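You operate a simulated robot arm through the tools that you are given. There is no shell and no other tool. Be economical: measure what you need, move in short steps, check, and stop when the job is done.

Carry out the task below with a simulated robot arm. There is one attempt and no reset: what you move stays moved.

JOB
Shut the trickle vent, wipe the rain spots off the sash and pull the fly screen back.
Fine: slide the screen aside first; white pad, put back; screen over the sash again. Where these are worked on the way, their far stop is far enough and under half their travel is too little: fly screen. What is to be rubbed or washed off counts as gone when no trace of it is left.

The check looks at the end state, three seconds after you hand in, the way a careful person would. Anything else that was tipped, shoved, dropped, spilled or broken makes it a failure.

ROBOT AND FRAMES
A 6-joint arm with a two-finger parallel gripper, fixed in place. Base frame: the origin is at the foot of the arm, x ahead of it, y to its left, z up; the work surface is at about z = 950. Lengths are in mm, angles in rad, forces in N, time in s.
With the tool pointing down near the work surface it reaches from about 360 to 820 mm from the base axis. Its first joint turns from -2.897 to 2.897 rad. Payload 3.91 kg.
The TCP is the grasp point between the finger pads, 30 mm short of the fingertips. In the tool frame z runs along the fingers and y along their closing line. Largest opening 110 mm; finger width 20, thickness 10; the body of the gripper, 48 by 112 mm, starts 55 mm behind the TCP.
Orientation is that of the tool frame in the base frame, as [roll, pitch, yaw] about the fixed x, y, z axes, in that order (R = Rz(yaw) Ry(pitch) Rx(roll)). With the fingers straight down and closing along the base's y, the tool's x points along the base's -x, its y along +y and its z along -z.

CONTROLS
- The arm moves only by the tool send_rows. Its argument "series" is a list of rows, each an object (a shift or turn left out is 0, a gripper value left out holds the last) with "slide": the shift along the tool's x, y, z in units of 300 mm (1.0 is 300 mm), a list of three; "angular": the turn, a rotation vector about the tool's x, y, z in units of 90 degrees (1.0 is 90 degrees), a list of three. In form: [{"slide": [dx, dy, dz], "angular": [wx, wy, wz]}, ...]. A call has 1 to 12 rows; each row is the pose to reach, as a shift and turn from the pose commanded when the call began, along the tool's axes at that moment. "gripper" is the closure in counts, from 0 (fully open) to 255 (shut), set as the call begins (left out, the last holds). A call with a number of a shift or a turn outside -1 to 1 is refused whole. Rows are played at 5 a second. More than 50 mm and 0.15 rad between two rows, or a gripper value outside its range, and nothing of the call is played. A pose out of reach is approached as far as the arm can. The call stops where the force on the tool passes 50 N (or 10 N more than at its start, if that is more) or the arm is blocked; 0.2 s more then pass. The fingers move at their own pace (about 45 mm/s each) and stop on an object; they squeeze with about 28 N. The grip force told is the motor's: it shows also when the fingers shut on nothing. Time passes only in rows, and 0.2 s behind the last, so rows that repeat a pose let the fingers close. The reply holds the time, the measured pose of the TCP, the force on the tool along the base axes, the opening and the grip force, in the units named above and with some noise, with the torque about the TCP (base axes, N m) and any sound that the robot's microphone picked up.
- Cameras (640 x 400 px; columns grow to the right, rows downward): "scene" is now at [6.3, 203.2, 1631.3]; the picture's right is [0.63, -0.77, 0.00], its down [-0.48, -0.39, -0.78] and it looks along [0.61, 0.50, -0.62] (base axes); focal length 214 px, centre (320, 200). "wrist" rides on the gripper at [77, 7, -114] in the tool frame; the picture's right is [-0.09, 1.00, 0.00], its down [-0.80, -0.07, -0.59] and it looks along [-0.59, -0.05, 0.80] (tool axes); focal length 270 px, centre (320, 200). There is no depth. A picture from a camera that has moved, and an enlarged one, comes with that camera's place and axes in the base frame and with its lens. The place of the scene camera against the robot may be out by one fixed shift of up to 25 mm in any direction.
- camera(camera): a new picture of that camera. The clock stands still meanwhile.
- raise_lower(by): slides the trunk up (or, below 0, down) by that many mm; the arm and the scene camera ride with it, the base frame stays. It gives what a move gives, with no picture.
- head_to(pan, tilt): turns the head with the scene camera to pan (to the left, within 2.705 rad either way) and tilt (down, from -0.506 to 1.204), counted from straight ahead of the robot. It gives what a move gives.
- zoom(camera, box): a new picture of the part [left, top, right, bottom] of that camera's present view, enlarged. The clock stands still meanwhile.
- finish_job(): hands the job in; it is judged then, once.

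Work in short steps. Places have to be worked out from the pictures, the camera data and where the tool is seen: move nearer, look again, correct. Check each grasp and each placing, and mend what went wrong. You have 120 turns and 68 pictures in all, those below and enlarged ones among them. Open the gripper and draw the arm clear of the work before you hand the job in, unless the task says otherwise; then end with one line.

The tools are called after ">>>" as a command line: name --argument value ..., lists and objects as JSON in quotes. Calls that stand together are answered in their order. send_rows: Moves the arm, as the interface text tells. Its arguments: {"type":"object","properties":{"series":{"type":"array","items":{"type":"object","properties":{"slide":{"type":"array","items":{"type":"number"}},"angular":{"type":"array","items":{"type":"number"}}}}},"gripper":{"type":"number"}},"required":["series"]} The other tools are called the same way: raise_lower (by) slides the trunk up or down; head_to (pan, tilt) turns the head that bears the scene camera; camera (camera) takes a picture; zoom (camera, box) takes an enlarged picture of a part of a camera's view; finish_job () hands the job in.

At the start:

```text
clock: 0.0
ee_pos: [216.2, 278.2, 1525.3]
tool_rot: [3.141, 0.0, 3.141]
force: [0.4, 0.1, -0.2]
ft_torque: [0.0, -0.01, -0.01]
opening: 110.1
gripper_force: 0.0
trunk travel left (down, up): [-575.0, 35.0]
head pan, tilt: [0.684, 0.67]
```

scene: 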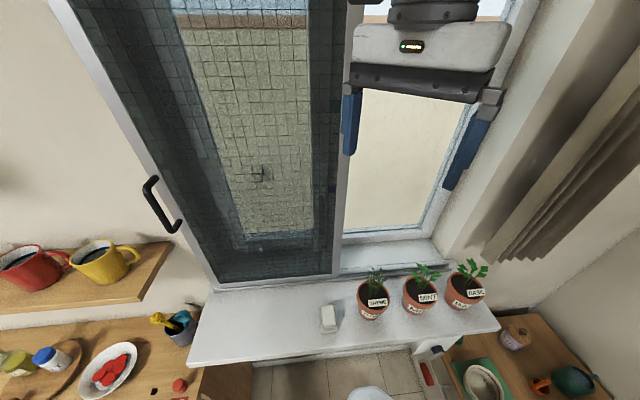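
wrist: 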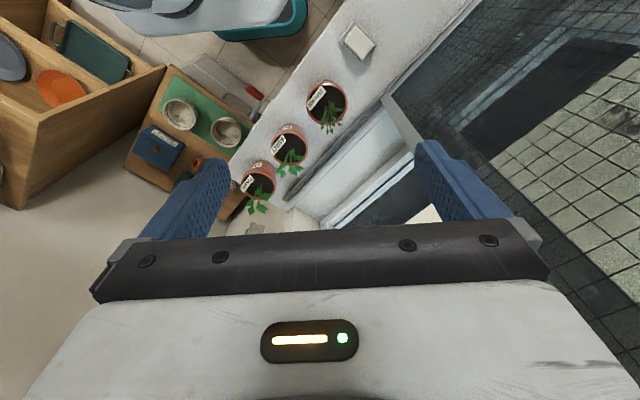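

The scene shows a window with a fly screen over its left half, a white pad on the sill and pots. I'll tilt the head up to see the whole window and the trickle vent.

>>> head_to --pan 0.75 --tilt 0.1

>>> camera --camera "scene"

```text
clock: 1.0
ee_pos: [215.4, 277.4, 1526.1]
tool_rot: [3.141, -0.001, -3.141]
force: [0.8, 0.9, 0.0]
ft_torque: [0.01, -0.01, -0.04]
opening: 110.1
gripper_force: 0.0
trunk travel left (down, up): [-575.0, 35.0]
head pan, tilt: [0.75, 0.099]
```

```text
65 pictures are left
camera scene: at [6.9, 211.6, 1683.4], right [0.68, -0.73, 0.0], down [-0.07, -0.07, -0.99], along [0.73, 0.68, -0.1], focal length 214 px, centre (320, 200)
```

scene: 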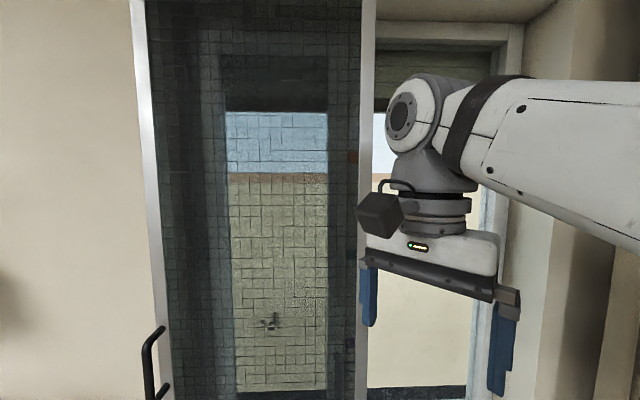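

The window plane seems to lie about 45° to the base. I'll look higher for the vent, and then wider left and low.

>>> head_to --pan 0.75 --tilt -0.45

>>> camera --camera "scene"

>>> head_to --pan 1.0 --tilt 0.6

>>> camera --camera "scene"

```text
clock: 1.9
ee_pos: [215.3, 278.0, 1524.9]
tool_rot: [3.141, 0.001, 3.141]
force: [0.6, 0.0, 1.6]
ft_torque: [-0.02, 0.0, 0.0]
opening: 110.0
gripper_force: 0.0
trunk travel left (down, up): [-575.0, 35.0]
head pan, tilt: [0.75, -0.45]
```

```text
64 pictures are left
camera scene: at [-9.1, 196.7, 1729.2], right [0.68, -0.73, 0.0], down [0.32, 0.3, -0.9], along [0.66, 0.61, 0.43], focal length 214 px, centre (320, 200)
```

scene: 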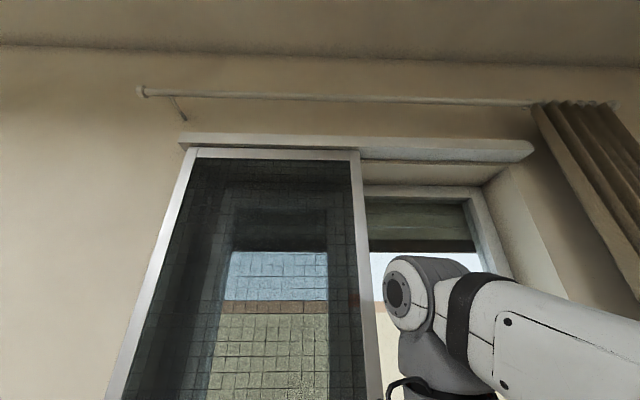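

```text
clock: 3.2
ee_pos: [215.7, 277.4, 1524.1]
tool_rot: [-3.141, -0.001, 3.141]
force: [0.2, -0.1, -0.3]
ft_torque: [-0.01, 0.02, 0.0]
opening: 110.1
gripper_force: 0.0
trunk travel left (down, up): [-575.0, 35.0]
head pan, tilt: [1.0, 0.6]
```

```text
63 pictures are left
camera scene: at [-12.6, 223.2, 1637.4], right [0.84, -0.54, 0.0], down [-0.3, -0.47, -0.83], along [0.45, 0.69, -0.56], focal length 214 px, centre (320, 200)
```

scene: 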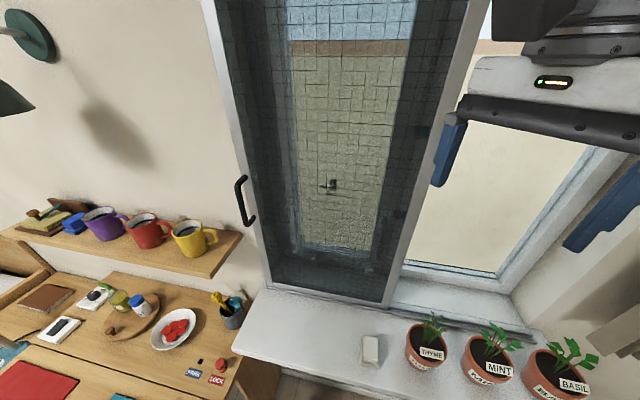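

The top rail extends to the right, so the screen slides right. I'll look more closely through the screen for the sash and vent.

>>> zoom --camera "scene" --box '[220, 0, 480, 310]'

>>> zoom --camera "scene" --box '[220, 150, 480, 320]'

```text
1.29 times, centred on (350, 155) of scene
camera zoom: at [-12.6, 223.2, 1637.4], right [0.84, -0.54, 0.0], down [-0.3, -0.47, -0.83], along [0.45, 0.69, -0.56], focal length 277 px, centre (281, 258)
```

zoom: 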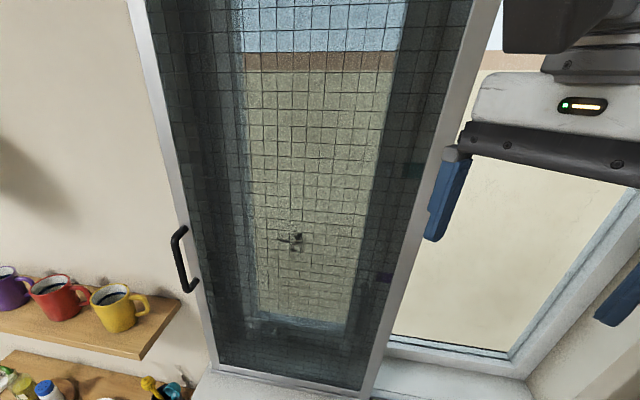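

```text
2.35 times, centred on (350, 235) of scene
camera zoom: at [-12.6, 223.2, 1637.4], right [0.84, -0.54, 0.0], down [-0.3, -0.47, -0.83], along [0.45, 0.69, -0.56], focal length 505 px, centre (249, 118)
```

zoom: 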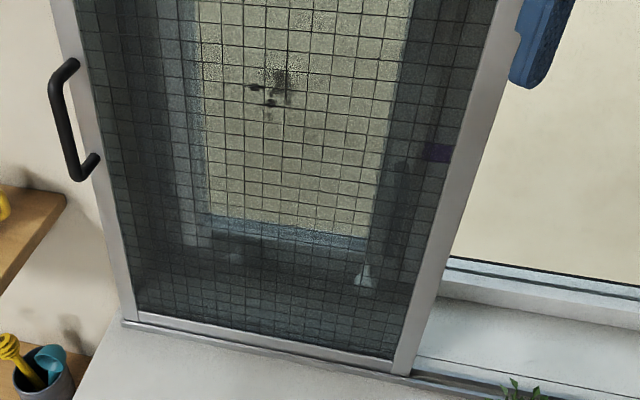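

The handle is at roughly (57, 692, 1343) on the screen's left stile. I'll turn the gripper horizontal facing the window, gradually, moving in front of the screen.

>>> send_rows --series '[{"slide": [0.025, 0.056, 0.035], "angular": [-0.0326, -0.0787, -0.0326]}, {"slide": [0.05, 0.113, 0.07], "angular": [-0.0652, -0.1573, -0.0652]}, {"slide": [0.074, 0.169, 0.104], "angular": [-0.0978, -0.236, -0.0978]}, {"slide": [0.099, 0.226, 0.139], "angular": [-0.1303, -0.3147, -0.1303]}, {"slide": [0.124, 0.282, 0.174], "angular": [-0.1629, -0.3933, -0.1629]}, {"slide": [0.149, 0.339, 0.209], "angular": [-0.1955, -0.472, -0.1955]}, {"slide": [0.173, 0.395, 0.243], "angular": [-0.2281, -0.5507, -0.2281]}, {"slide": [0.198, 0.451, 0.278], "angular": [-0.2607, -0.6293, -0.2607]}, {"slide": [0.223, 0.508, 0.313], "angular": [-0.2933, -0.708, -0.2933]}, {"slide": [0.248, 0.564, 0.348], "angular": [-0.3258, -0.7867, -0.3258]}, {"slide": [0.272, 0.621, 0.382], "angular": [-0.3584, -0.8653, -0.3584]}, {"slide": [0.297, 0.677, 0.417], "angular": [-0.391, -0.944, -0.391]}]'

>>> camera --camera "wrist"

>>> camera --camera "scene"

```text
clock: 5.8
ee_pos: [126.0, 482.1, 1400.1]
tool_rot: [0.092, 1.569, 0.878]
force: [0.4, -0.5, -0.1]
ft_torque: [0.0, 0.02, -0.02]
opening: 110.1
gripper_force: 0.1
trunk travel left (down, up): [-575.0, 35.0]
head pan, tilt: [1.0, 0.6]
```

```text
60 pictures are left
camera wrist: at [40.6, 404.6, 1321.8], right [-0.71, 0.7, 0.09], down [-0.37, -0.47, 0.8], along [0.6, 0.53, 0.59], focal length 270 px, centre (320, 200)
```

wrist: 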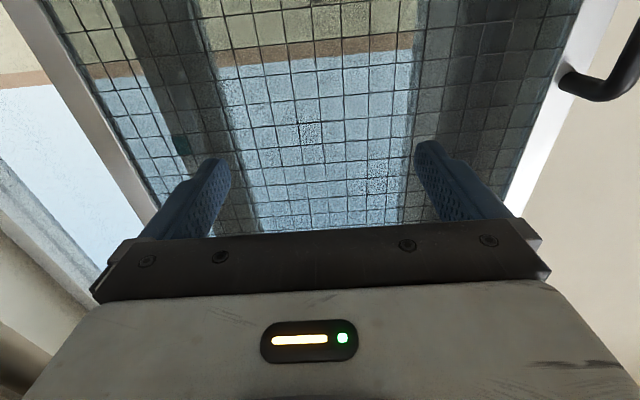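

```text
59 pictures are left
camera scene: at [-12.5, 223.8, 1637.3], right [0.84, -0.54, 0.0], down [-0.31, -0.48, -0.82], along [0.45, 0.69, -0.57], focal length 214 px, centre (320, 200)
```

scene: 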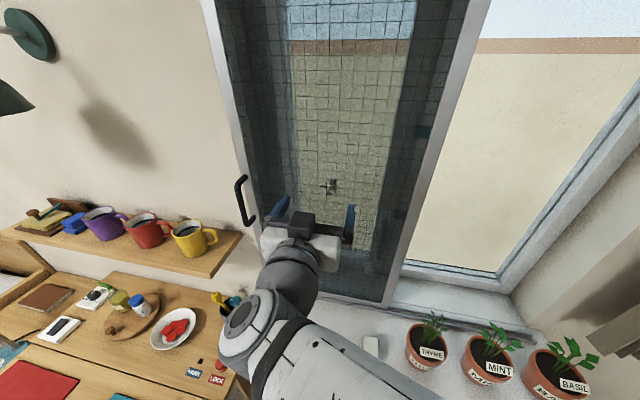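

The wrist view shows the handle's top mount at the right edge, giving a handle around u≈-460 (left along window), z 1250–1395. I'll move in front of its middle, still off the screen.

>>> send_rows --series '[{"slide": [0.044, 0.115, 0]}, {"slide": [0.089, 0.231, 0]}, {"slide": [0.133, 0.346, 0]}, {"slide": [0.178, 0.462, 0]}, {"slide": [0.222, 0.577, 0]}, {"slide": [0.267, 0.693, 0]}]'

>>> camera --camera "wrist"

>>> camera --camera "scene"

```text
clock: 7.5
ee_pos: [26.6, 622.0, 1346.1]
tool_rot: [1.219, 1.531, 1.937]
force: [0.1, -0.3, -0.7]
ft_torque: [-0.05, -0.01, 0.06]
opening: 109.9
gripper_force: 0.1
trunk travel left (down, up): [-575.0, 35.0]
head pan, tilt: [1.0, 0.6]
stopped in row 6: the arm was blocked; the commanded pose is now the measured one
```

```text
58 pictures are left
camera wrist: at [-66.1, 553.9, 1265.6], right [-0.65, 0.75, 0.13], down [-0.39, -0.47, 0.79], along [0.65, 0.47, 0.6], focal length 270 px, centre (320, 200)
```

wrist: 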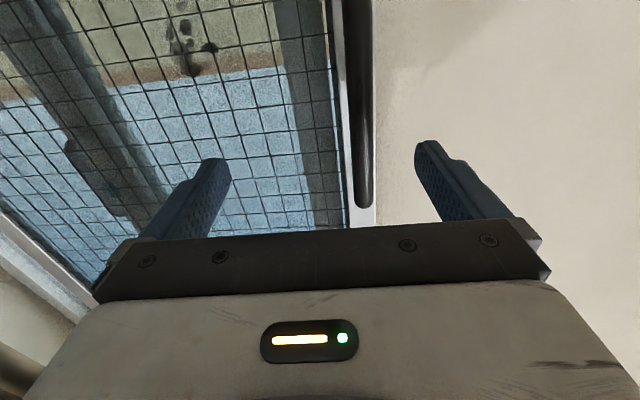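

```text
57 pictures are left
camera scene: at [-11.6, 219.9, 1637.8], right [0.84, -0.54, 0.0], down [-0.31, -0.47, -0.83], along [0.45, 0.7, -0.56], focal length 214 px, centre (320, 200)
```

scene: 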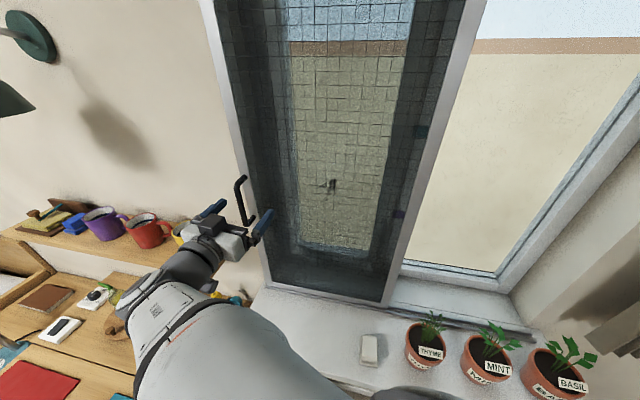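

The arm stopped, apparently at its own limit rather than contact; the handle bar is now between the fingers (bar ≈ u −447, n 510, top z 1393). I'll turn the tool slightly left, and shift left a little more.

>>> send_rows --series '[{"slide": [0, 0.0, 0], "angular": [-0.05, 0, 0]}, {"slide": [0, 0.03, 0], "angular": [-0.1, 0, 0]}, {"slide": [0, 0.07, 0.0], "angular": [-0.12, 0, 0]}]'

```text
clock: 8.2
ee_pos: [9.5, 640.3, 1344.3]
tool_rot: [1.028, 1.532, 1.936]
force: [0.3, -0.3, 0.4]
ft_torque: [0.01, -0.04, 0.01]
opening: 110.1
gripper_force: 0.1
trunk travel left (down, up): [-575.0, 35.0]
head pan, tilt: [1.0, 0.6]
```

That worked; the TCP is at u −446. Advance half-way toward the bar and check.

>>> send_rows --series '[{"slide": [0, -0.005, 0.04]}, {"slide": [0, -0.01, 0.083]}]'

>>> camera --camera "wrist"

```text
clock: 8.8
ee_pos: [27.5, 657.6, 1344.7]
tool_rot: [1.03, 1.533, 1.936]
force: [-0.4, 0.2, -0.1]
ft_torque: [-0.02, 0.01, 0.01]
opening: 110.0
gripper_force: 0.0
trunk travel left (down, up): [-575.0, 35.0]
head pan, tilt: [1.0, 0.6]
```

```text
56 pictures are left
camera wrist: at [-49.1, 573.9, 1265.3], right [-0.78, 0.61, 0.12], down [-0.3, -0.54, 0.79], along [0.54, 0.58, 0.61], focal length 270 px, centre (320, 200)
```

wrist: 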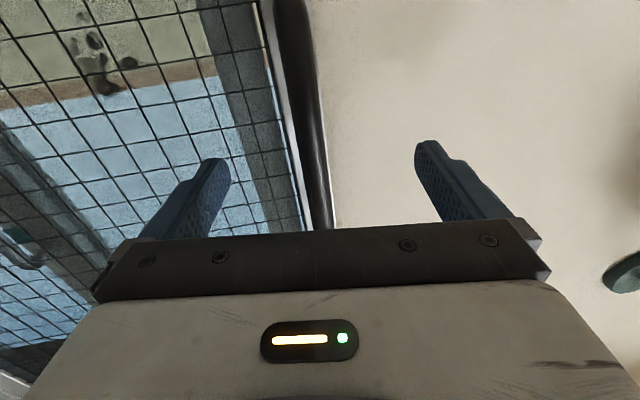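

The bar is centred between the fingers, about 28 mm ahead of the TCP. Advance 22 mm and close.

>>> send_rows --series '[{"slide": [0, -0.01, 0.04]}, {"slide": [0, -0.016, 0.073]}]'

>>> send_rows --series '[{}, {}, {}, {}, {}, {}, {}, {}]' --gripper 255

>>> camera --camera "wrist"

```text
clock: 9.4
ee_pos: [40.9, 670.3, 1343.6]
tool_rot: [1.029, 1.532, 1.941]
force: [-10.2, -13.3, -7.3]
ft_torque: [-0.01, 0.53, -1.17]
opening: 110.0
gripper_force: 0.0
trunk travel left (down, up): [-575.0, 35.0]
head pan, tilt: [1.0, 0.6]
```

```text
clock: 11.2
ee_pos: [46.5, 670.2, 1344.7]
tool_rot: [1.051, 1.532, 1.956]
force: [10.6, -11.4, -6.7]
ft_torque: [-0.68, -0.76, -2.13]
opening: 25.0
gripper_force: 45.4
trunk travel left (down, up): [-575.0, 35.0]
head pan, tilt: [1.0, 0.6]
```

```text
55 pictures are left
camera wrist: at [-30.0, 586.4, 1265.2], right [-0.78, 0.61, 0.12], down [-0.3, -0.54, 0.79], along [0.55, 0.58, 0.61], focal length 270 px, centre (320, 200)
```

wrist: 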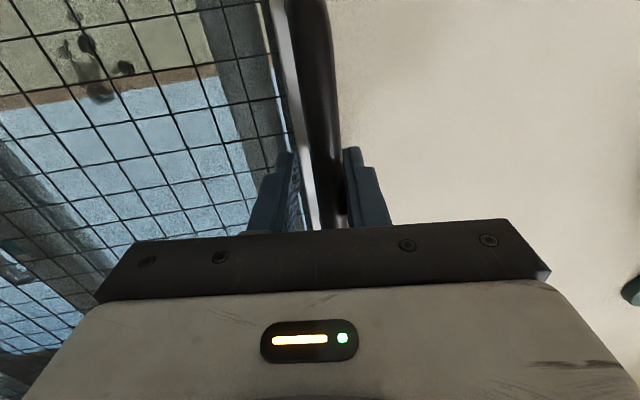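

The bar is gripped (25 mm opening) with slight press on the screen. I'll ease back 4 mm and slide the screen right 80 mm to test.

>>> send_rows --series '[{"slide": [0, 0.0, -0.013]}, {"slide": [0, -0.066, -0.021]}, {"slide": [0, -0.132, -0.029]}, {"slide": [0, -0.198, -0.037]}, {"slide": [0, -0.265, -0.045]}]'

>>> camera --camera "scene"

```text
clock: 12.4
ee_pos: [103.0, 612.3, 1343.7]
tool_rot: [1.018, 1.528, 1.925]
force: [16.4, 14.9, 26.3]
ft_torque: [-0.39, -0.85, -1.78]
opening: 25.1
gripper_force: 44.9
trunk travel left (down, up): [-575.0, 35.0]
head pan, tilt: [1.0, 0.6]
```

```text
54 pictures are left
camera scene: at [-9.2, 223.5, 1637.6], right [0.84, -0.54, 0.0], down [-0.31, -0.48, -0.82], along [0.44, 0.69, -0.57], focal length 214 px, centre (320, 200)
```

scene: 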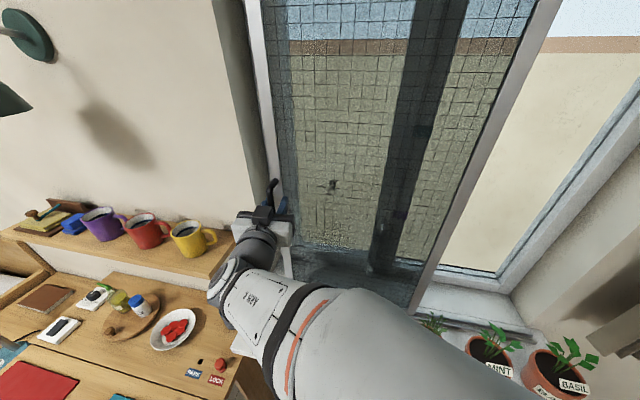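

The screen slides freely. Continue right 160 mm, easing slightly toward the window.

>>> send_rows --series '[{"slide": [0, -0.066, 0.0]}, {"slide": [0, -0.132, -0.008]}, {"slide": [0, -0.198, -0.014]}, {"slide": [0, -0.265, -0.022]}, {"slide": [0, -0.331, -0.03]}, {"slide": [0, -0.397, -0.038]}, {"slide": [0, -0.463, -0.046]}, {"slide": [0, -0.529, -0.054]}]'

>>> camera --camera "scene"

```text
clock: 14.2
ee_pos: [212.0, 500.1, 1341.1]
tool_rot: [0.893, 1.525, 1.799]
force: [1.4, -0.6, 39.3]
ft_torque: [-0.71, -0.62, 0.03]
opening: 14.4
gripper_force: 44.7
trunk travel left (down, up): [-575.0, 35.0]
head pan, tilt: [1.0, 0.6]
```

```text
53 pictures are left
camera scene: at [-13.8, 219.6, 1638.0], right [0.84, -0.54, 0.0], down [-0.3, -0.47, -0.83], along [0.45, 0.7, -0.56], focal length 214 px, centre (320, 200)
```

scene: 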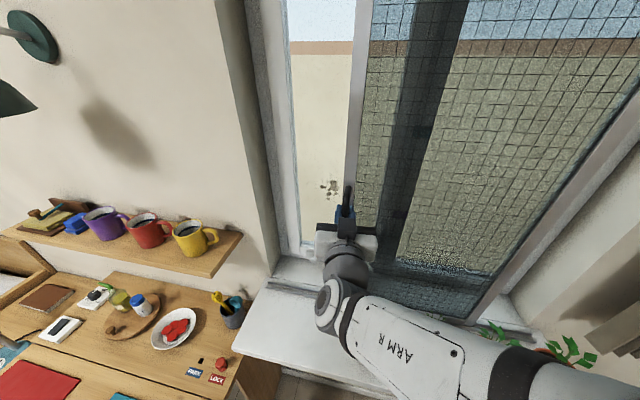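

Half-way; rain spots on the glass show as a dark cluster. The upward force comes from drift along tool y; correct it and continue right 140 mm.

>>> send_rows --series '[{"slide": [-0.028, -0.05, -0.006]}, {"slide": [-0.033, -0.116, -0.014]}, {"slide": [-0.036, -0.182, -0.022]}, {"slide": [-0.038, -0.248, -0.03]}, {"slide": [-0.041, -0.314, -0.038]}, {"slide": [-0.043, -0.38, -0.046]}, {"slide": [-0.046, -0.446, -0.054]}]'

>>> camera --camera "scene"

```text
clock: 15.8
ee_pos: [310.3, 406.5, 1341.5]
tool_rot: [1.205, 1.536, 2.113]
force: [-10.6, -13.2, -35.3]
ft_torque: [-0.32, -0.92, -0.12]
opening: 14.2
gripper_force: 44.2
trunk travel left (down, up): [-575.0, 35.0]
head pan, tilt: [1.0, 0.6]
```

```text
52 pictures are left
camera scene: at [-13.3, 222.9, 1637.2], right [0.84, -0.54, 0.0], down [-0.3, -0.48, -0.83], along [0.45, 0.69, -0.56], focal length 214 px, centre (320, 200)
```

scene: 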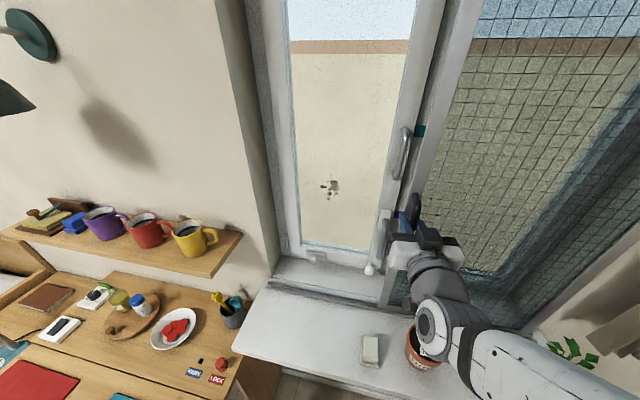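

The screen is nearly aside; sash handle and fittings are exposed. I'll relax the height by ~6 mm and push a bit further until the stop.

>>> send_rows --series '[{"slide": [0.02, 0, 0.004]}, {"slide": [0.02, -0.03, 0.0]}, {"slide": [0.019, -0.07, -0.005]}, {"slide": [0.018, -0.11, -0.01]}]'

>>> camera --camera "scene"

```text
clock: 16.9
ee_pos: [312.4, 401.4, 1341.9]
tool_rot: [1.024, 1.532, 1.927]
force: [6.2, 6.8, -4.9]
ft_torque: [0.02, -1.25, -0.01]
opening: 14.1
gripper_force: 44.6
out of reach, approached as far as the arm can: row 2, 3, 4
trunk travel left (down, up): [-575.0, 35.0]
head pan, tilt: [1.0, 0.6]
```

```text
51 pictures are left
camera scene: at [-11.2, 224.9, 1637.2], right [0.84, -0.54, 0.0], down [-0.31, -0.48, -0.82], along [0.45, 0.69, -0.57], focal length 214 px, centre (320, 200)
```

scene: 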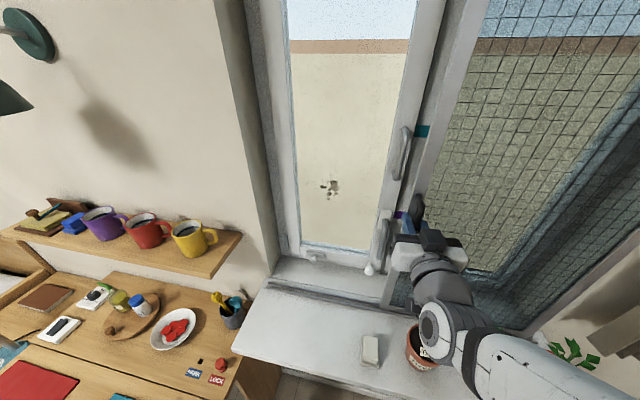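

The screen is well aside (~380 mm travel); the arm's wrist limit stopped it there. I'll release gently and back out.

>>> send_rows --series '[{}, {}, {}, {}]' --gripper 150

>>> send_rows --series '[{"slide": [0, 0, -0.12]}, {"slide": [0, 0, -0.24]}, {"slide": [0, 0, -0.4], "angular": [0.05, 0, 0]}, {"slide": [0, 0.05, -0.5], "angular": [0.08, 0, 0]}]'

>>> head_to --pan 0.85 --tilt -0.3

>>> camera --camera "scene"

>>> head_to --pan 0.85 --tilt 0.6

>>> zoom --camera "scene" --box '[230, 100, 490, 260]'

```text
clock: 17.9
ee_pos: [309.9, 399.4, 1339.9]
tool_rot: [1.058, 1.532, 1.963]
force: [0.1, 0.4, -0.2]
ft_torque: [-0.02, 0.01, 0.0]
opening: 45.2
gripper_force: 0.1
trunk travel left (down, up): [-575.0, 35.0]
head pan, tilt: [1.0, 0.6]
```

```text
clock: 18.9
ee_pos: [205.9, 324.0, 1384.9]
tool_rot: [1.191, 1.531, 1.973]
force: [0.3, -0.4, 0.3]
ft_torque: [0.0, -0.03, 0.05]
opening: 45.4
gripper_force: 0.1
out of reach, approached as far as the arm can: row 2, 3, 4
trunk travel left (down, up): [-575.0, 35.0]
head pan, tilt: [1.0, 0.6]
```

```text
clock: 20.1
ee_pos: [206.8, 324.8, 1384.0]
tool_rot: [1.185, 1.532, 1.967]
force: [-0.2, 0.3, 0.4]
ft_torque: [0.0, 0.0, -0.03]
opening: 45.1
gripper_force: 0.1
trunk travel left (down, up): [-575.0, 35.0]
head pan, tilt: [0.85, -0.3]
```

```text
50 pictures are left
camera scene: at [-8.5, 207.8, 1718.0], right [0.75, -0.66, 0.0], down [0.19, 0.22, -0.96], along [0.63, 0.72, 0.29], focal length 214 px, centre (320, 200)
```

scene: 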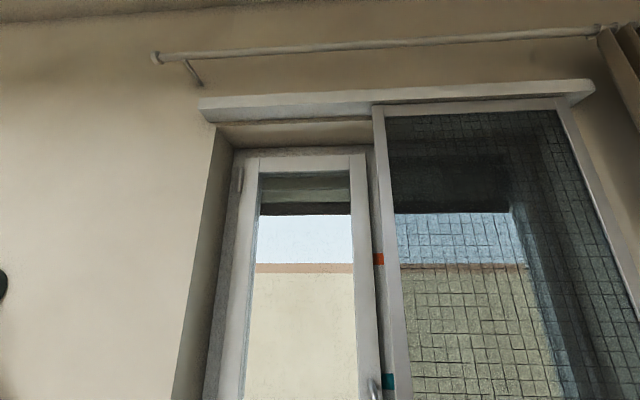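

```text
clock: 21.2
ee_pos: [205.5, 325.2, 1386.1]
tool_rot: [1.186, 1.533, 1.969]
force: [0.0, 0.3, -0.2]
ft_torque: [-0.01, -0.04, 0.0]
opening: 45.2
gripper_force: 0.0
trunk travel left (down, up): [-575.0, 35.0]
head pan, tilt: [0.85, 0.6]
```

```text
2.46 times, centred on (360, 180) of scene
camera zoom: at [-2.1, 215.2, 1637.4], right [0.75, -0.66, 0.0], down [-0.37, -0.42, -0.83], along [0.55, 0.62, -0.56], focal length 528 px, centre (222, 249)
```

zoom: 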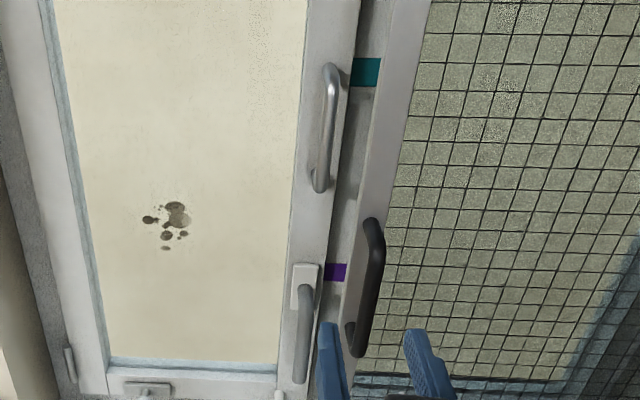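

The spots are clear on the lower glass. I'll look at the small fittings at the bottom of the sash for the vent.

>>> zoom --camera "scene" --box '[220, 220, 440, 357]'

```text
2.91 times, centred on (330, 288) of scene
camera zoom: at [-2.1, 215.2, 1637.4], right [0.75, -0.66, 0.0], down [-0.37, -0.42, -0.83], along [0.55, 0.62, -0.56], focal length 624 px, centre (291, -58)
```

zoom: 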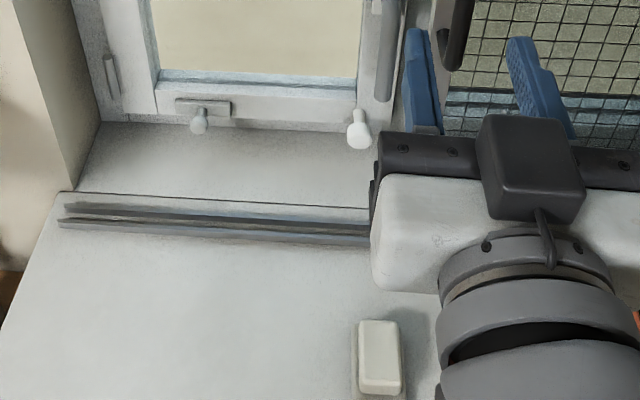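

A slotted plate with a knob sits on the sash's bottom rail, and another knob to its right. I'll swing the gripper to point down and move left so the wrist camera sees these close.

>>> send_rows --series '[{"slide": [0.04, 0.04, 0.01], "angular": [0, 0.09, 0]}, {"slide": [0.08, 0.08, 0.01], "angular": [0, 0.18, 0]}, {"slide": [0.12, 0.12, 0.02], "angular": [0, 0.27, 0]}, {"slide": [0.16, 0.16, 0.03], "angular": [0, 0.36, 0]}, {"slide": [0.2, 0.2, 0.04], "angular": [0, 0.45, 0]}, {"slide": [0.24, 0.24, 0.05], "angular": [0, 0.54, 0]}, {"slide": [0.28, 0.28, 0.05], "angular": [0, 0.63, 0]}, {"slide": [0.32, 0.32, 0.06], "angular": [0, 0.72, 0]}, {"slide": [0.36, 0.36, 0.07], "angular": [0, 0.81, 0]}, {"slide": [0.4, 0.4, 0.07], "angular": [0, 0.9, 0]}, {"slide": [0.44, 0.44, 0.08], "angular": [0, 0.98, 0]}]'

>>> camera --camera "wrist"

```text
clock: 23.6
ee_pos: [128.2, 443.3, 1256.5]
tool_rot: [3.106, 0.044, -2.359]
force: [0.0, -0.1, 0.3]
ft_torque: [-0.01, -0.01, -0.01]
opening: 45.5
gripper_force: 0.1
trunk travel left (down, up): [-575.0, 35.0]
head pan, tilt: [0.85, 0.6]
```

```text
47 pictures are left
camera wrist: at [68.9, 385.8, 1367.4], right [-0.64, 0.77, 0.04], down [0.61, 0.48, 0.63], along [0.46, 0.42, -0.78], focal length 270 px, centre (320, 200)
```

wrist: 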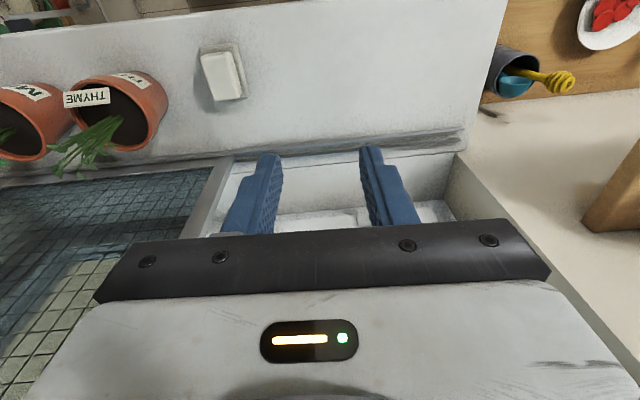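

The wrist view places the pad near (209, 357, 1000). I'll tilt the tool to 45° and lower toward the sash bottom so the wrist camera looks at the vent plate and knob.

>>> send_rows --series '[{"slide": [-0.08, 0, 0.09], "angular": [0, -0.083, 0]}, {"slide": [-0.16, 0, 0.18], "angular": [0, -0.167, 0]}, {"slide": [-0.24, 0, 0.27], "angular": [0, -0.25, 0]}, {"slide": [-0.32, 0, 0.36], "angular": [0, -0.333, 0]}, {"slide": [-0.4, 0, 0.45], "angular": [0, -0.417, 0]}, {"slide": [-0.46, 0, 0.54], "angular": [0, -0.5, 0]}]'

>>> camera --camera "wrist"

```text
clock: 25.1
ee_pos: [227.1, 549.9, 1101.1]
tool_rot: [3.09, 0.83, -2.395]
force: [-0.5, 0.4, -0.6]
ft_torque: [-0.04, 0.01, -0.06]
opening: 45.5
gripper_force: 0.1
trunk travel left (down, up): [-575.0, 35.0]
head pan, tilt: [0.85, 0.6]
```

```text
46 pictures are left
camera wrist: at [125.4, 456.4, 1121.5], right [-0.66, 0.75, 0.1], down [0.15, 0.0, 0.99], along [0.74, 0.67, -0.11], focal length 270 px, centre (320, 200)
```

wrist: 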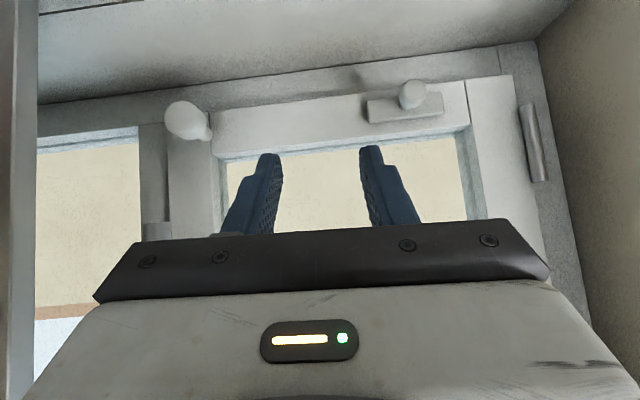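

>>> zoom --camera "wrist" --box '[340, 60, 480, 148]'

>>> zoom --camera "wrist" --box '[120, 60, 260, 148]'

```text
4.55 times, centred on (410, 104) of wrist
camera zoom: at [125.4, 456.4, 1121.5], right [-0.66, 0.75, 0.1], down [0.15, 0.0, 0.99], along [0.74, 0.67, -0.11], focal length 1229 px, centre (-89, 636)
```

zoom: 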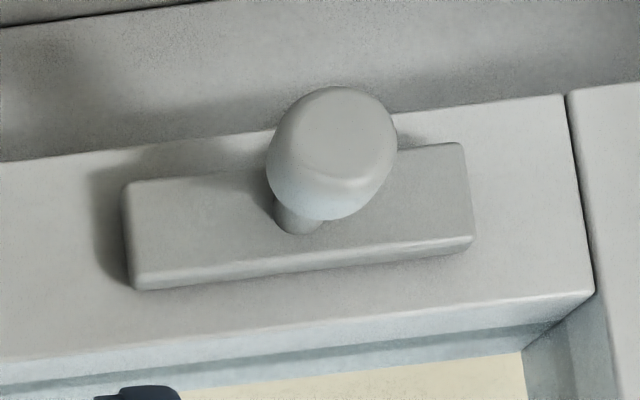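

```text
4.55 times, centred on (190, 104) of wrist
camera zoom: at [125.4, 456.4, 1121.5], right [-0.66, 0.75, 0.1], down [0.15, 0.0, 0.99], along [0.74, 0.67, -0.11], focal length 1229 px, centre (911, 636)
```

zoom: 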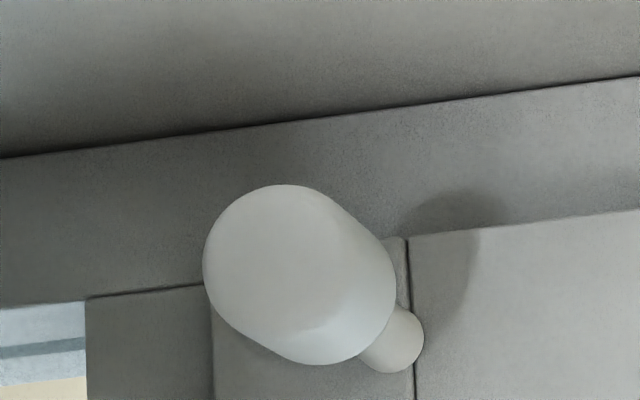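

Two knobs: one on a plate at the bottom rail, one long plunger at the right corner. Before deciding, I'll check the top of the window and the middle of the sash.

>>> head_to --pan 0.85 --tilt -0.2

>>> zoom --camera "scene" --box '[180, 80, 420, 230]'

>>> zoom --camera "scene" --box '[180, 230, 450, 399]'

>>> head_to --pan 0.85 --tilt 0.65

>>> camera --camera "scene"

```text
clock: 26.2
ee_pos: [226.7, 548.6, 1103.3]
tool_rot: [3.088, 0.831, -2.395]
force: [-0.3, 0.3, -0.4]
ft_torque: [-0.03, -0.01, -0.03]
opening: 45.3
gripper_force: 0.0
trunk travel left (down, up): [-575.0, 35.0]
head pan, tilt: [0.85, -0.201]
```

```text
2.67 times, centred on (300, 155) of scene
camera zoom: at [-5.5, 211.4, 1709.9], right [0.75, -0.66, 0.0], down [0.13, 0.15, -0.98], along [0.65, 0.74, 0.2], focal length 572 px, centre (373, 320)
```

zoom: 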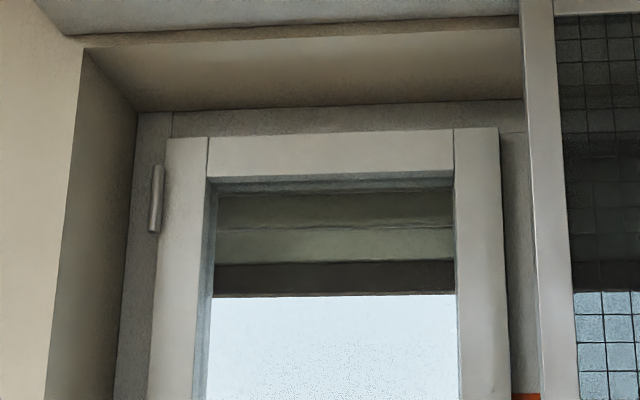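

```text
2.37 times, centred on (315, 314) of scene
camera zoom: at [-5.5, 211.4, 1709.9], right [0.75, -0.66, 0.0], down [0.13, 0.15, -0.98], along [0.65, 0.74, 0.2], focal length 508 px, centre (332, -71)
```

zoom: 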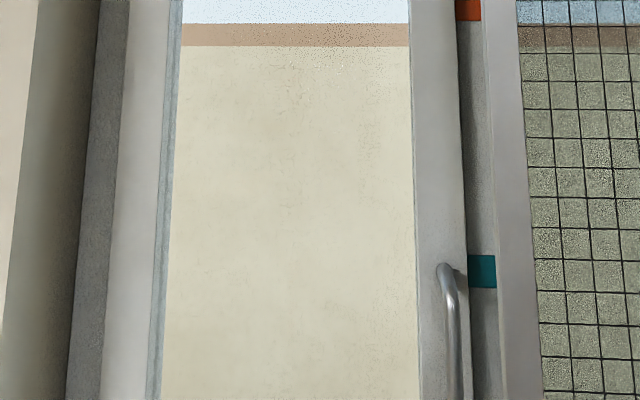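

```text
clock: 27.4
ee_pos: [227.9, 547.9, 1102.5]
tool_rot: [3.09, 0.83, -2.397]
force: [0.3, 0.6, -1.2]
ft_torque: [-0.01, 0.0, 0.0]
opening: 45.2
gripper_force: 0.0
trunk travel left (down, up): [-575.0, 35.0]
head pan, tilt: [0.85, 0.649]
```

```text
41 pictures are left
camera scene: at [-3.1, 214.1, 1633.1], right [0.75, -0.66, 0.0], down [-0.4, -0.45, -0.8], along [0.53, 0.6, -0.6], focal length 214 px, centre (320, 200)
```

scene: 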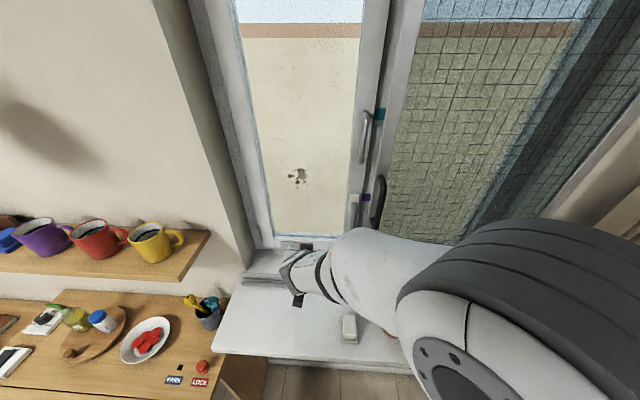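

Nothing vent-like at the top; the plate with knob on the bottom rail is the candidate. I'll bring the wrist camera closer to it.

>>> send_rows --series '[{"slide": [-0.04, 0.1, 0.04]}, {"slide": [-0.08, 0.2, 0.08]}, {"slide": [-0.1125, 0.3, 0.123]}]'

>>> camera --camera "wrist"

```text
clock: 28.1
ee_pos: [198.6, 648.0, 1105.0]
tool_rot: [3.087, 0.83, -2.398]
force: [-0.3, 0.2, -0.6]
ft_torque: [0.04, -0.02, 0.03]
opening: 45.2
gripper_force: 0.1
trunk travel left (down, up): [-575.0, 35.0]
head pan, tilt: [0.85, 0.649]
```

```text
40 pictures are left
camera wrist: at [98.4, 555.6, 1125.4], right [-0.66, 0.75, 0.1], down [0.15, 0.0, 0.99], along [0.74, 0.67, -0.11], focal length 270 px, centre (320, 200)
```

wrist: 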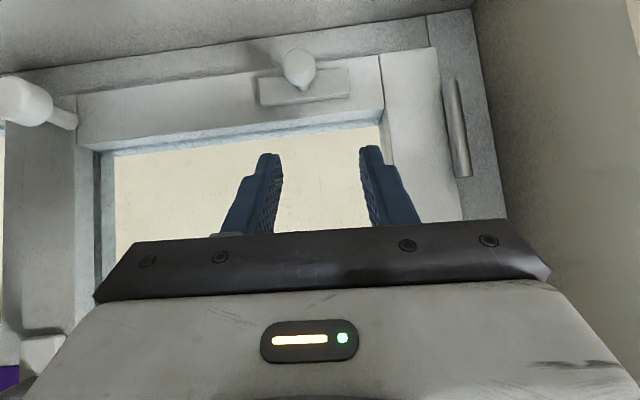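

Triangulation: plate spans u −344…−276 at n≈660, z≈1015, knob centred, protruding ~27 mm. A zoom will help tell whether it slides or pushes.

>>> zoom --camera "wrist" --box '[240, 35, 370, 116]'

>>> zoom --camera "wrist" --box '[0, 60, 110, 130]'

```text
4.92 times, centred on (305, 76) of wrist
camera zoom: at [98.4, 555.6, 1125.4], right [-0.66, 0.75, 0.1], down [0.15, 0.0, 0.99], along [0.74, 0.67, -0.11], focal length 1331 px, centre (394, 813)
```

zoom: 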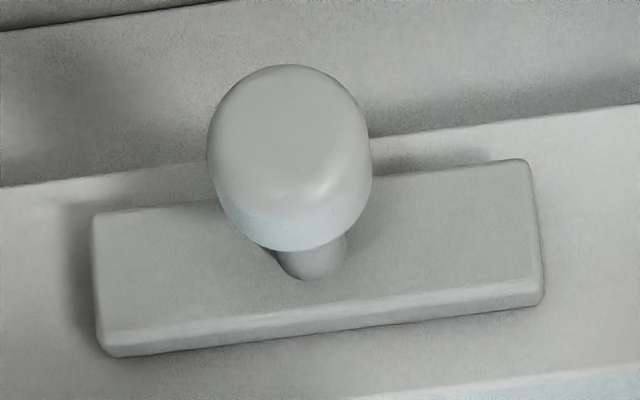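

```text
5.71 times, centred on (55, 95) of wrist
camera zoom: at [98.4, 555.6, 1125.4], right [-0.66, 0.75, 0.1], down [0.15, 0.0, 0.99], along [0.74, 0.67, -0.11], focal length 1544 px, centre (1834, 800)
```

zoom: 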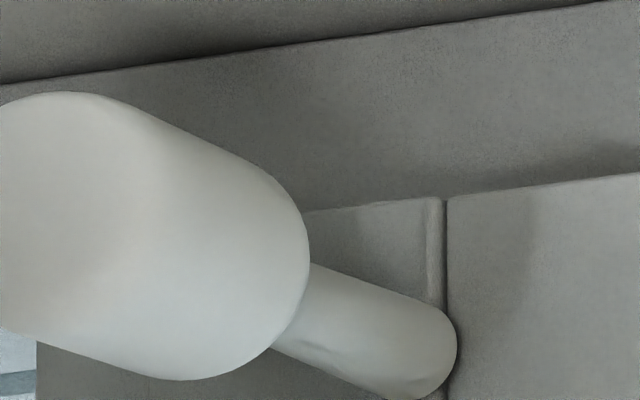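

A hole rings knob 1's stem, so it reads as a pulled-out vent plunger in its plate. I'll shut the fingers and lower the fingertips in front of the knob, ~20 mm off.

>>> send_rows --series '[{"slide": [0.04, -0.01, -0.06]}, {"slide": [0.12, -0.02, 0.0]}, {"slide": [0.18, -0.027, 0.06]}, {"slide": [0.239, -0.027, 0.11]}]' --gripper 255

>>> camera --camera "wrist"

```text
clock: 29.1
ee_pos: [186.3, 626.6, 1030.4]
tool_rot: [3.09, 0.832, -2.398]
force: [0.7, -0.1, 0.6]
ft_torque: [-0.01, -0.02, 0.01]
opening: 0.1
gripper_force: 27.6
trunk travel left (down, up): [-575.0, 35.0]
head pan, tilt: [0.85, 0.649]
```

```text
37 pictures are left
camera wrist: at [85.9, 533.4, 1049.9], right [-0.66, 0.75, 0.1], down [0.15, -0.01, 0.99], along [0.74, 0.67, -0.1], focal length 270 px, centre (320, 200)
```

wrist: 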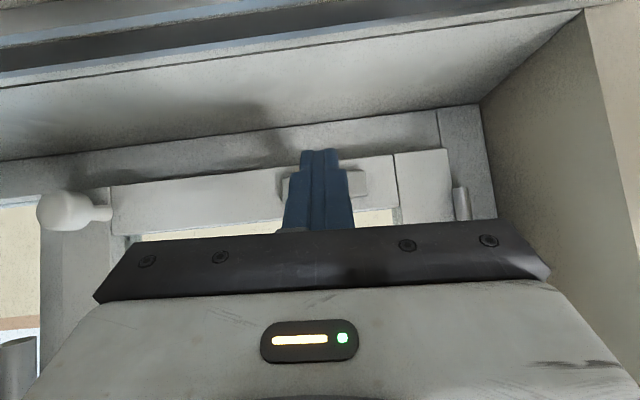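

The fingertips line up with the knob. Advance 22 mm toward it and read the force.

>>> send_rows --series '[{"slide": [-0.025, 0, 0.027]}, {"slide": [-0.04, 0, 0.043]}, {"slide": [-0.05, 0, 0.054]}]'

```text
clock: 29.9
ee_pos: [203.8, 641.4, 1031.1]
tool_rot: [3.089, 0.832, -2.4]
force: [-0.1, 0.9, 0.2]
ft_torque: [0.0, 0.0, 0.0]
opening: 0.0
gripper_force: 28.5
trunk travel left (down, up): [-575.0, 35.0]
head pan, tilt: [0.85, 0.649]
```

No contact yet (corner at n≈626). Advance 4 mm per row, up to 12 mm.

>>> send_rows --series '[{"slide": [-0.009, 0, 0.01]}, {"slide": [-0.018, 0, 0.02]}, {"slide": [-0.027, 0, 0.03]}]'

```text
clock: 30.8
ee_pos: [203.7, 642.7, 1030.1]
tool_rot: [3.088, 0.828, -2.393]
force: [-19.1, -26.7, 13.8]
ft_torque: [-0.13, -0.07, -0.15]
opening: 0.0
gripper_force: 27.9
trunk travel left (down, up): [-575.0, 35.0]
head pan, tilt: [0.85, 0.649]
stopped in row 3: the force on the tool passed its limit at 54 N (the readings are from after the stop); the commanded pose is now the measured one
```

The knob is firm against pushing (54 N, no travel), so it isn't a push plunger. I'll back off, open the fingers and straddle it to test gently for sliding.

>>> send_rows --series '[{"slide": [0.035, 0, -0.038]}, {"slide": [0.056, 0, -0.0615]}, {"slide": [0.056, 0, -0.0615]}, {"slide": [0.056, 0, -0.0615]}]' --gripper 139

>>> camera --camera "wrist"

```text
clock: 31.8
ee_pos: [189.0, 628.7, 1027.0]
tool_rot: [3.093, 0.822, -2.394]
force: [0.0, 0.3, 0.2]
ft_torque: [-0.01, -0.04, 0.0]
opening: 50.1
gripper_force: 0.0
trunk travel left (down, up): [-575.0, 35.0]
head pan, tilt: [0.85, 0.649]
```

```text
36 pictures are left
camera wrist: at [89.4, 536.3, 1048.1], right [-0.66, 0.74, 0.1], down [0.15, 0.0, 0.99], along [0.74, 0.67, -0.11], focal length 270 px, centre (320, 200)
```

wrist: 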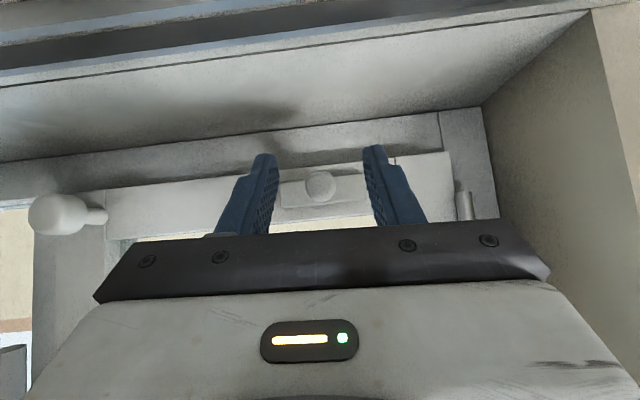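

>>> zoom --camera "wrist" --box '[260, 150, 390, 231]'

```text
4.92 times, centred on (325, 190) of wrist
camera zoom: at [89.4, 536.3, 1048.1], right [-0.66, 0.74, 0.1], down [0.15, 0.0, 0.99], along [0.74, 0.67, -0.11], focal length 1331 px, centre (295, 247)
```

zoom: 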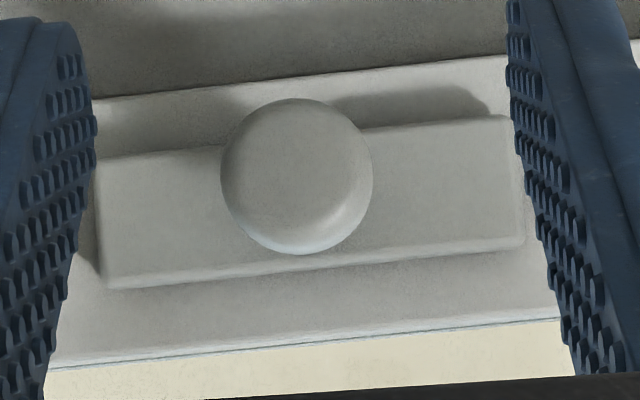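

The knob sits between the open fingers. I'll move in to straddle it and close gently, to test in which direction it gives.

>>> send_rows --series '[{"slide": [-0.04, 0, 0.045]}, {"slide": [-0.07, 0, 0.075]}, {"slide": [-0.095, 0, 0.1]}]'

>>> send_rows --series '[{}, {}, {}, {}, {}]' --gripper 255

```text
clock: 32.6
ee_pos: [218.6, 657.1, 1027.6]
tool_rot: [3.091, 0.823, -2.393]
force: [-0.1, 0.3, -0.1]
ft_torque: [-0.03, -0.05, -0.05]
opening: 49.9
gripper_force: 0.0
trunk travel left (down, up): [-575.0, 35.0]
head pan, tilt: [0.85, 0.649]
```

```text
clock: 33.8
ee_pos: [218.8, 657.7, 1029.2]
tool_rot: [3.09, 0.825, -2.393]
force: [3.9, -3.0, -1.7]
ft_torque: [-0.01, -0.04, -0.09]
opening: 20.2
gripper_force: 45.2
trunk travel left (down, up): [-575.0, 35.0]
head pan, tilt: [0.85, 0.649]
```

Gripped at 20 mm. Test 6 mm to the right and read force.

>>> send_rows --series '[{"slide": [0, -0.01, 0]}, {"slide": [0, -0.02, 0]}]'

>>> send_rows --series '[{"slide": [0, 0.02, 0]}, {"slide": [0, 0.04, 0]}]'

```text
clock: 34.4
ee_pos: [222.2, 654.6, 1029.0]
tool_rot: [3.09, 0.824, -2.393]
force: [-0.9, -0.4, -1.0]
ft_torque: [0.02, 0.05, 0.05]
opening: 20.4
gripper_force: 45.0
trunk travel left (down, up): [-575.0, 35.0]
head pan, tilt: [0.85, 0.649]
```

```text
clock: 35.0
ee_pos: [218.0, 659.1, 1028.7]
tool_rot: [3.093, 0.822, -2.397]
force: [12.6, -23.7, 0.6]
ft_torque: [-0.25, -0.14, -0.49]
opening: 20.3
gripper_force: 44.9
trunk travel left (down, up): [-575.0, 35.0]
head pan, tilt: [0.85, 0.649]
```

It moves right freely and resists to the left: a slider. Carry it right, in small steps.

>>> send_rows --series '[{"slide": [0, -0.04, 0]}, {"slide": [0, -0.06, 0]}, {"slide": [0, -0.08, 0]}, {"slide": [0, -0.1, 0]}]'

>>> camera --camera "wrist"

```text
clock: 36.0
ee_pos: [236.7, 642.7, 1027.5]
tool_rot: [3.09, 0.825, -2.392]
force: [-2.6, -3.2, 3.1]
ft_torque: [-0.08, 0.17, 0.06]
opening: 20.4
gripper_force: 44.6
trunk travel left (down, up): [-575.0, 35.0]
head pan, tilt: [0.85, 0.649]
```

```text
34 pictures are left
camera wrist: at [135.0, 548.7, 1048.7], right [-0.66, 0.74, 0.1], down [0.15, 0.0, 0.99], along [0.74, 0.67, -0.11], focal length 270 px, centre (320, 200)
```

wrist: 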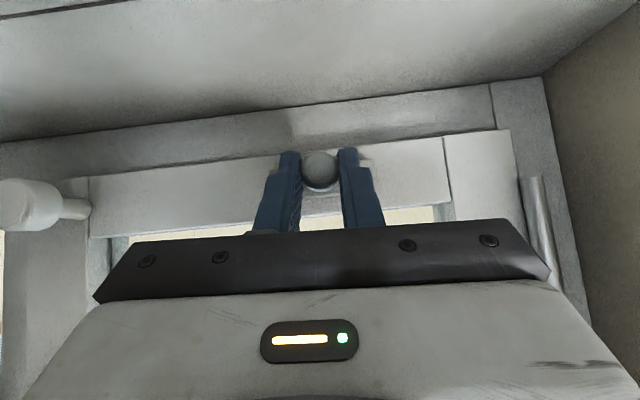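

The vent slide moves with the knob. Continue right until the stop.

>>> send_rows --series '[{"slide": [-0.001, -0.04, -0.001]}, {"slide": [-0.003, -0.08, -0.002]}, {"slide": [-0.004, -0.12, -0.003]}, {"slide": [-0.005, -0.16, -0.004]}, {"slide": [-0.006, -0.2, -0.005]}, {"slide": [-0.007, -0.24, -0.006]}]'

```text
clock: 36.9
ee_pos: [252.6, 623.4, 1028.1]
tool_rot: [3.084, 0.822, -2.376]
force: [-19.4, 25.4, -6.5]
ft_torque: [-0.15, 0.84, 0.79]
opening: 20.5
gripper_force: 44.9
trunk travel left (down, up): [-575.0, 35.0]
head pan, tilt: [0.85, 0.649]
stopped in row 4: the force on the tool passed its limit at 59 N (the readings are from after the stop); the commanded pose is now the measured one
```

A firm stop after ~48 mm of travel. Release and back off to check the vent.

>>> send_rows --series '[{}, {}, {}]' --gripper 160

>>> send_rows --series '[{"slide": [0.08, 0, -0.1]}, {"slide": [0.12, 0, -0.2]}, {"slide": [0.12, 0, -0.3]}]'

>>> camera --camera "wrist"

```text
clock: 37.7
ee_pos: [257.9, 618.1, 1030.0]
tool_rot: [3.081, 0.825, -2.385]
force: [-1.3, 0.3, -0.2]
ft_torque: [0.01, -0.02, -0.02]
opening: 40.9
gripper_force: 0.1
trunk travel left (down, up): [-575.0, 35.0]
head pan, tilt: [0.85, 0.649]
```

```text
clock: 38.5
ee_pos: [195.2, 552.6, 1065.0]
tool_rot: [3.084, 0.828, -2.385]
force: [0.4, -0.6, -0.1]
ft_torque: [0.04, 0.0, 0.01]
opening: 41.2
gripper_force: 0.0
trunk travel left (down, up): [-575.0, 35.0]
head pan, tilt: [0.85, 0.649]
```

```text
33 pictures are left
camera wrist: at [96.3, 458.0, 1085.3], right [-0.67, 0.73, 0.1], down [0.15, 0.0, 0.99], along [0.73, 0.68, -0.11], focal length 270 px, centre (320, 200)
```

wrist: 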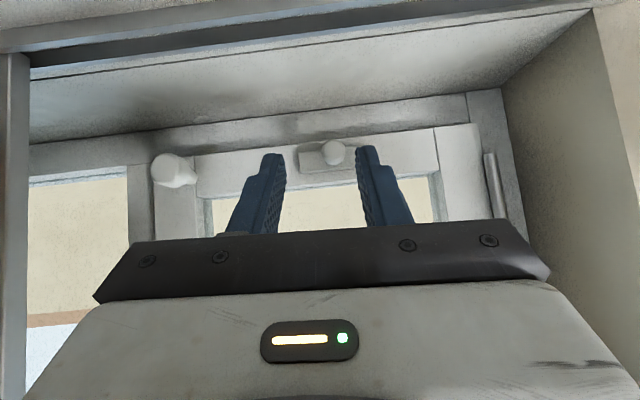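

The vent is now at its right stop. Next the pad: raise, point the tool down and go over it for a look.

>>> send_rows --series '[{"slide": [0, -0.05, -0.12], "angular": [0, 0.08, 0]}, {"slide": [0, -0.12, -0.23], "angular": [0, 0.17, 0]}, {"slide": [0, -0.2, -0.33], "angular": [0, 0.26, 0]}, {"slide": [0, -0.29, -0.42], "angular": [0, 0.35, 0]}, {"slide": [0.0, -0.39, -0.5], "angular": [0, 0.44, 0]}, {"slide": [0.007, -0.493, -0.576], "angular": [0, 0.528, 0]}]'

>>> camera --camera "wrist"

```text
clock: 39.9
ee_pos: [216.1, 354.9, 1173.7]
tool_rot: [3.098, -0.005, -2.342]
force: [-0.5, 0.4, 0.3]
ft_torque: [0.04, 0.02, 0.01]
opening: 41.2
gripper_force: 0.1
trunk travel left (down, up): [-575.0, 35.0]
head pan, tilt: [0.85, 0.649]
```

```text
32 pictures are left
camera wrist: at [162.0, 300.1, 1287.8], right [-0.65, 0.76, 0.04], down [0.63, 0.51, 0.59], along [0.42, 0.41, -0.81], focal length 270 px, centre (320, 200)
```

wrist: 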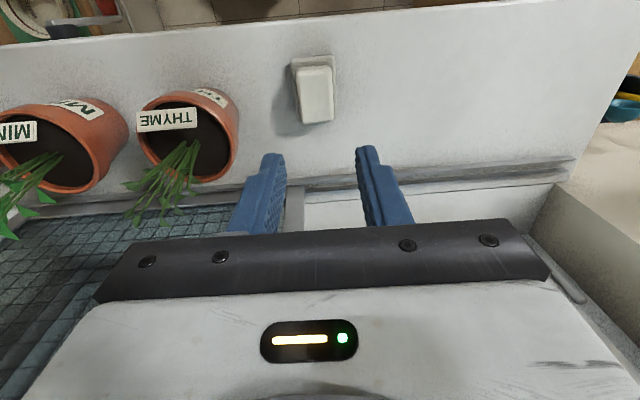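

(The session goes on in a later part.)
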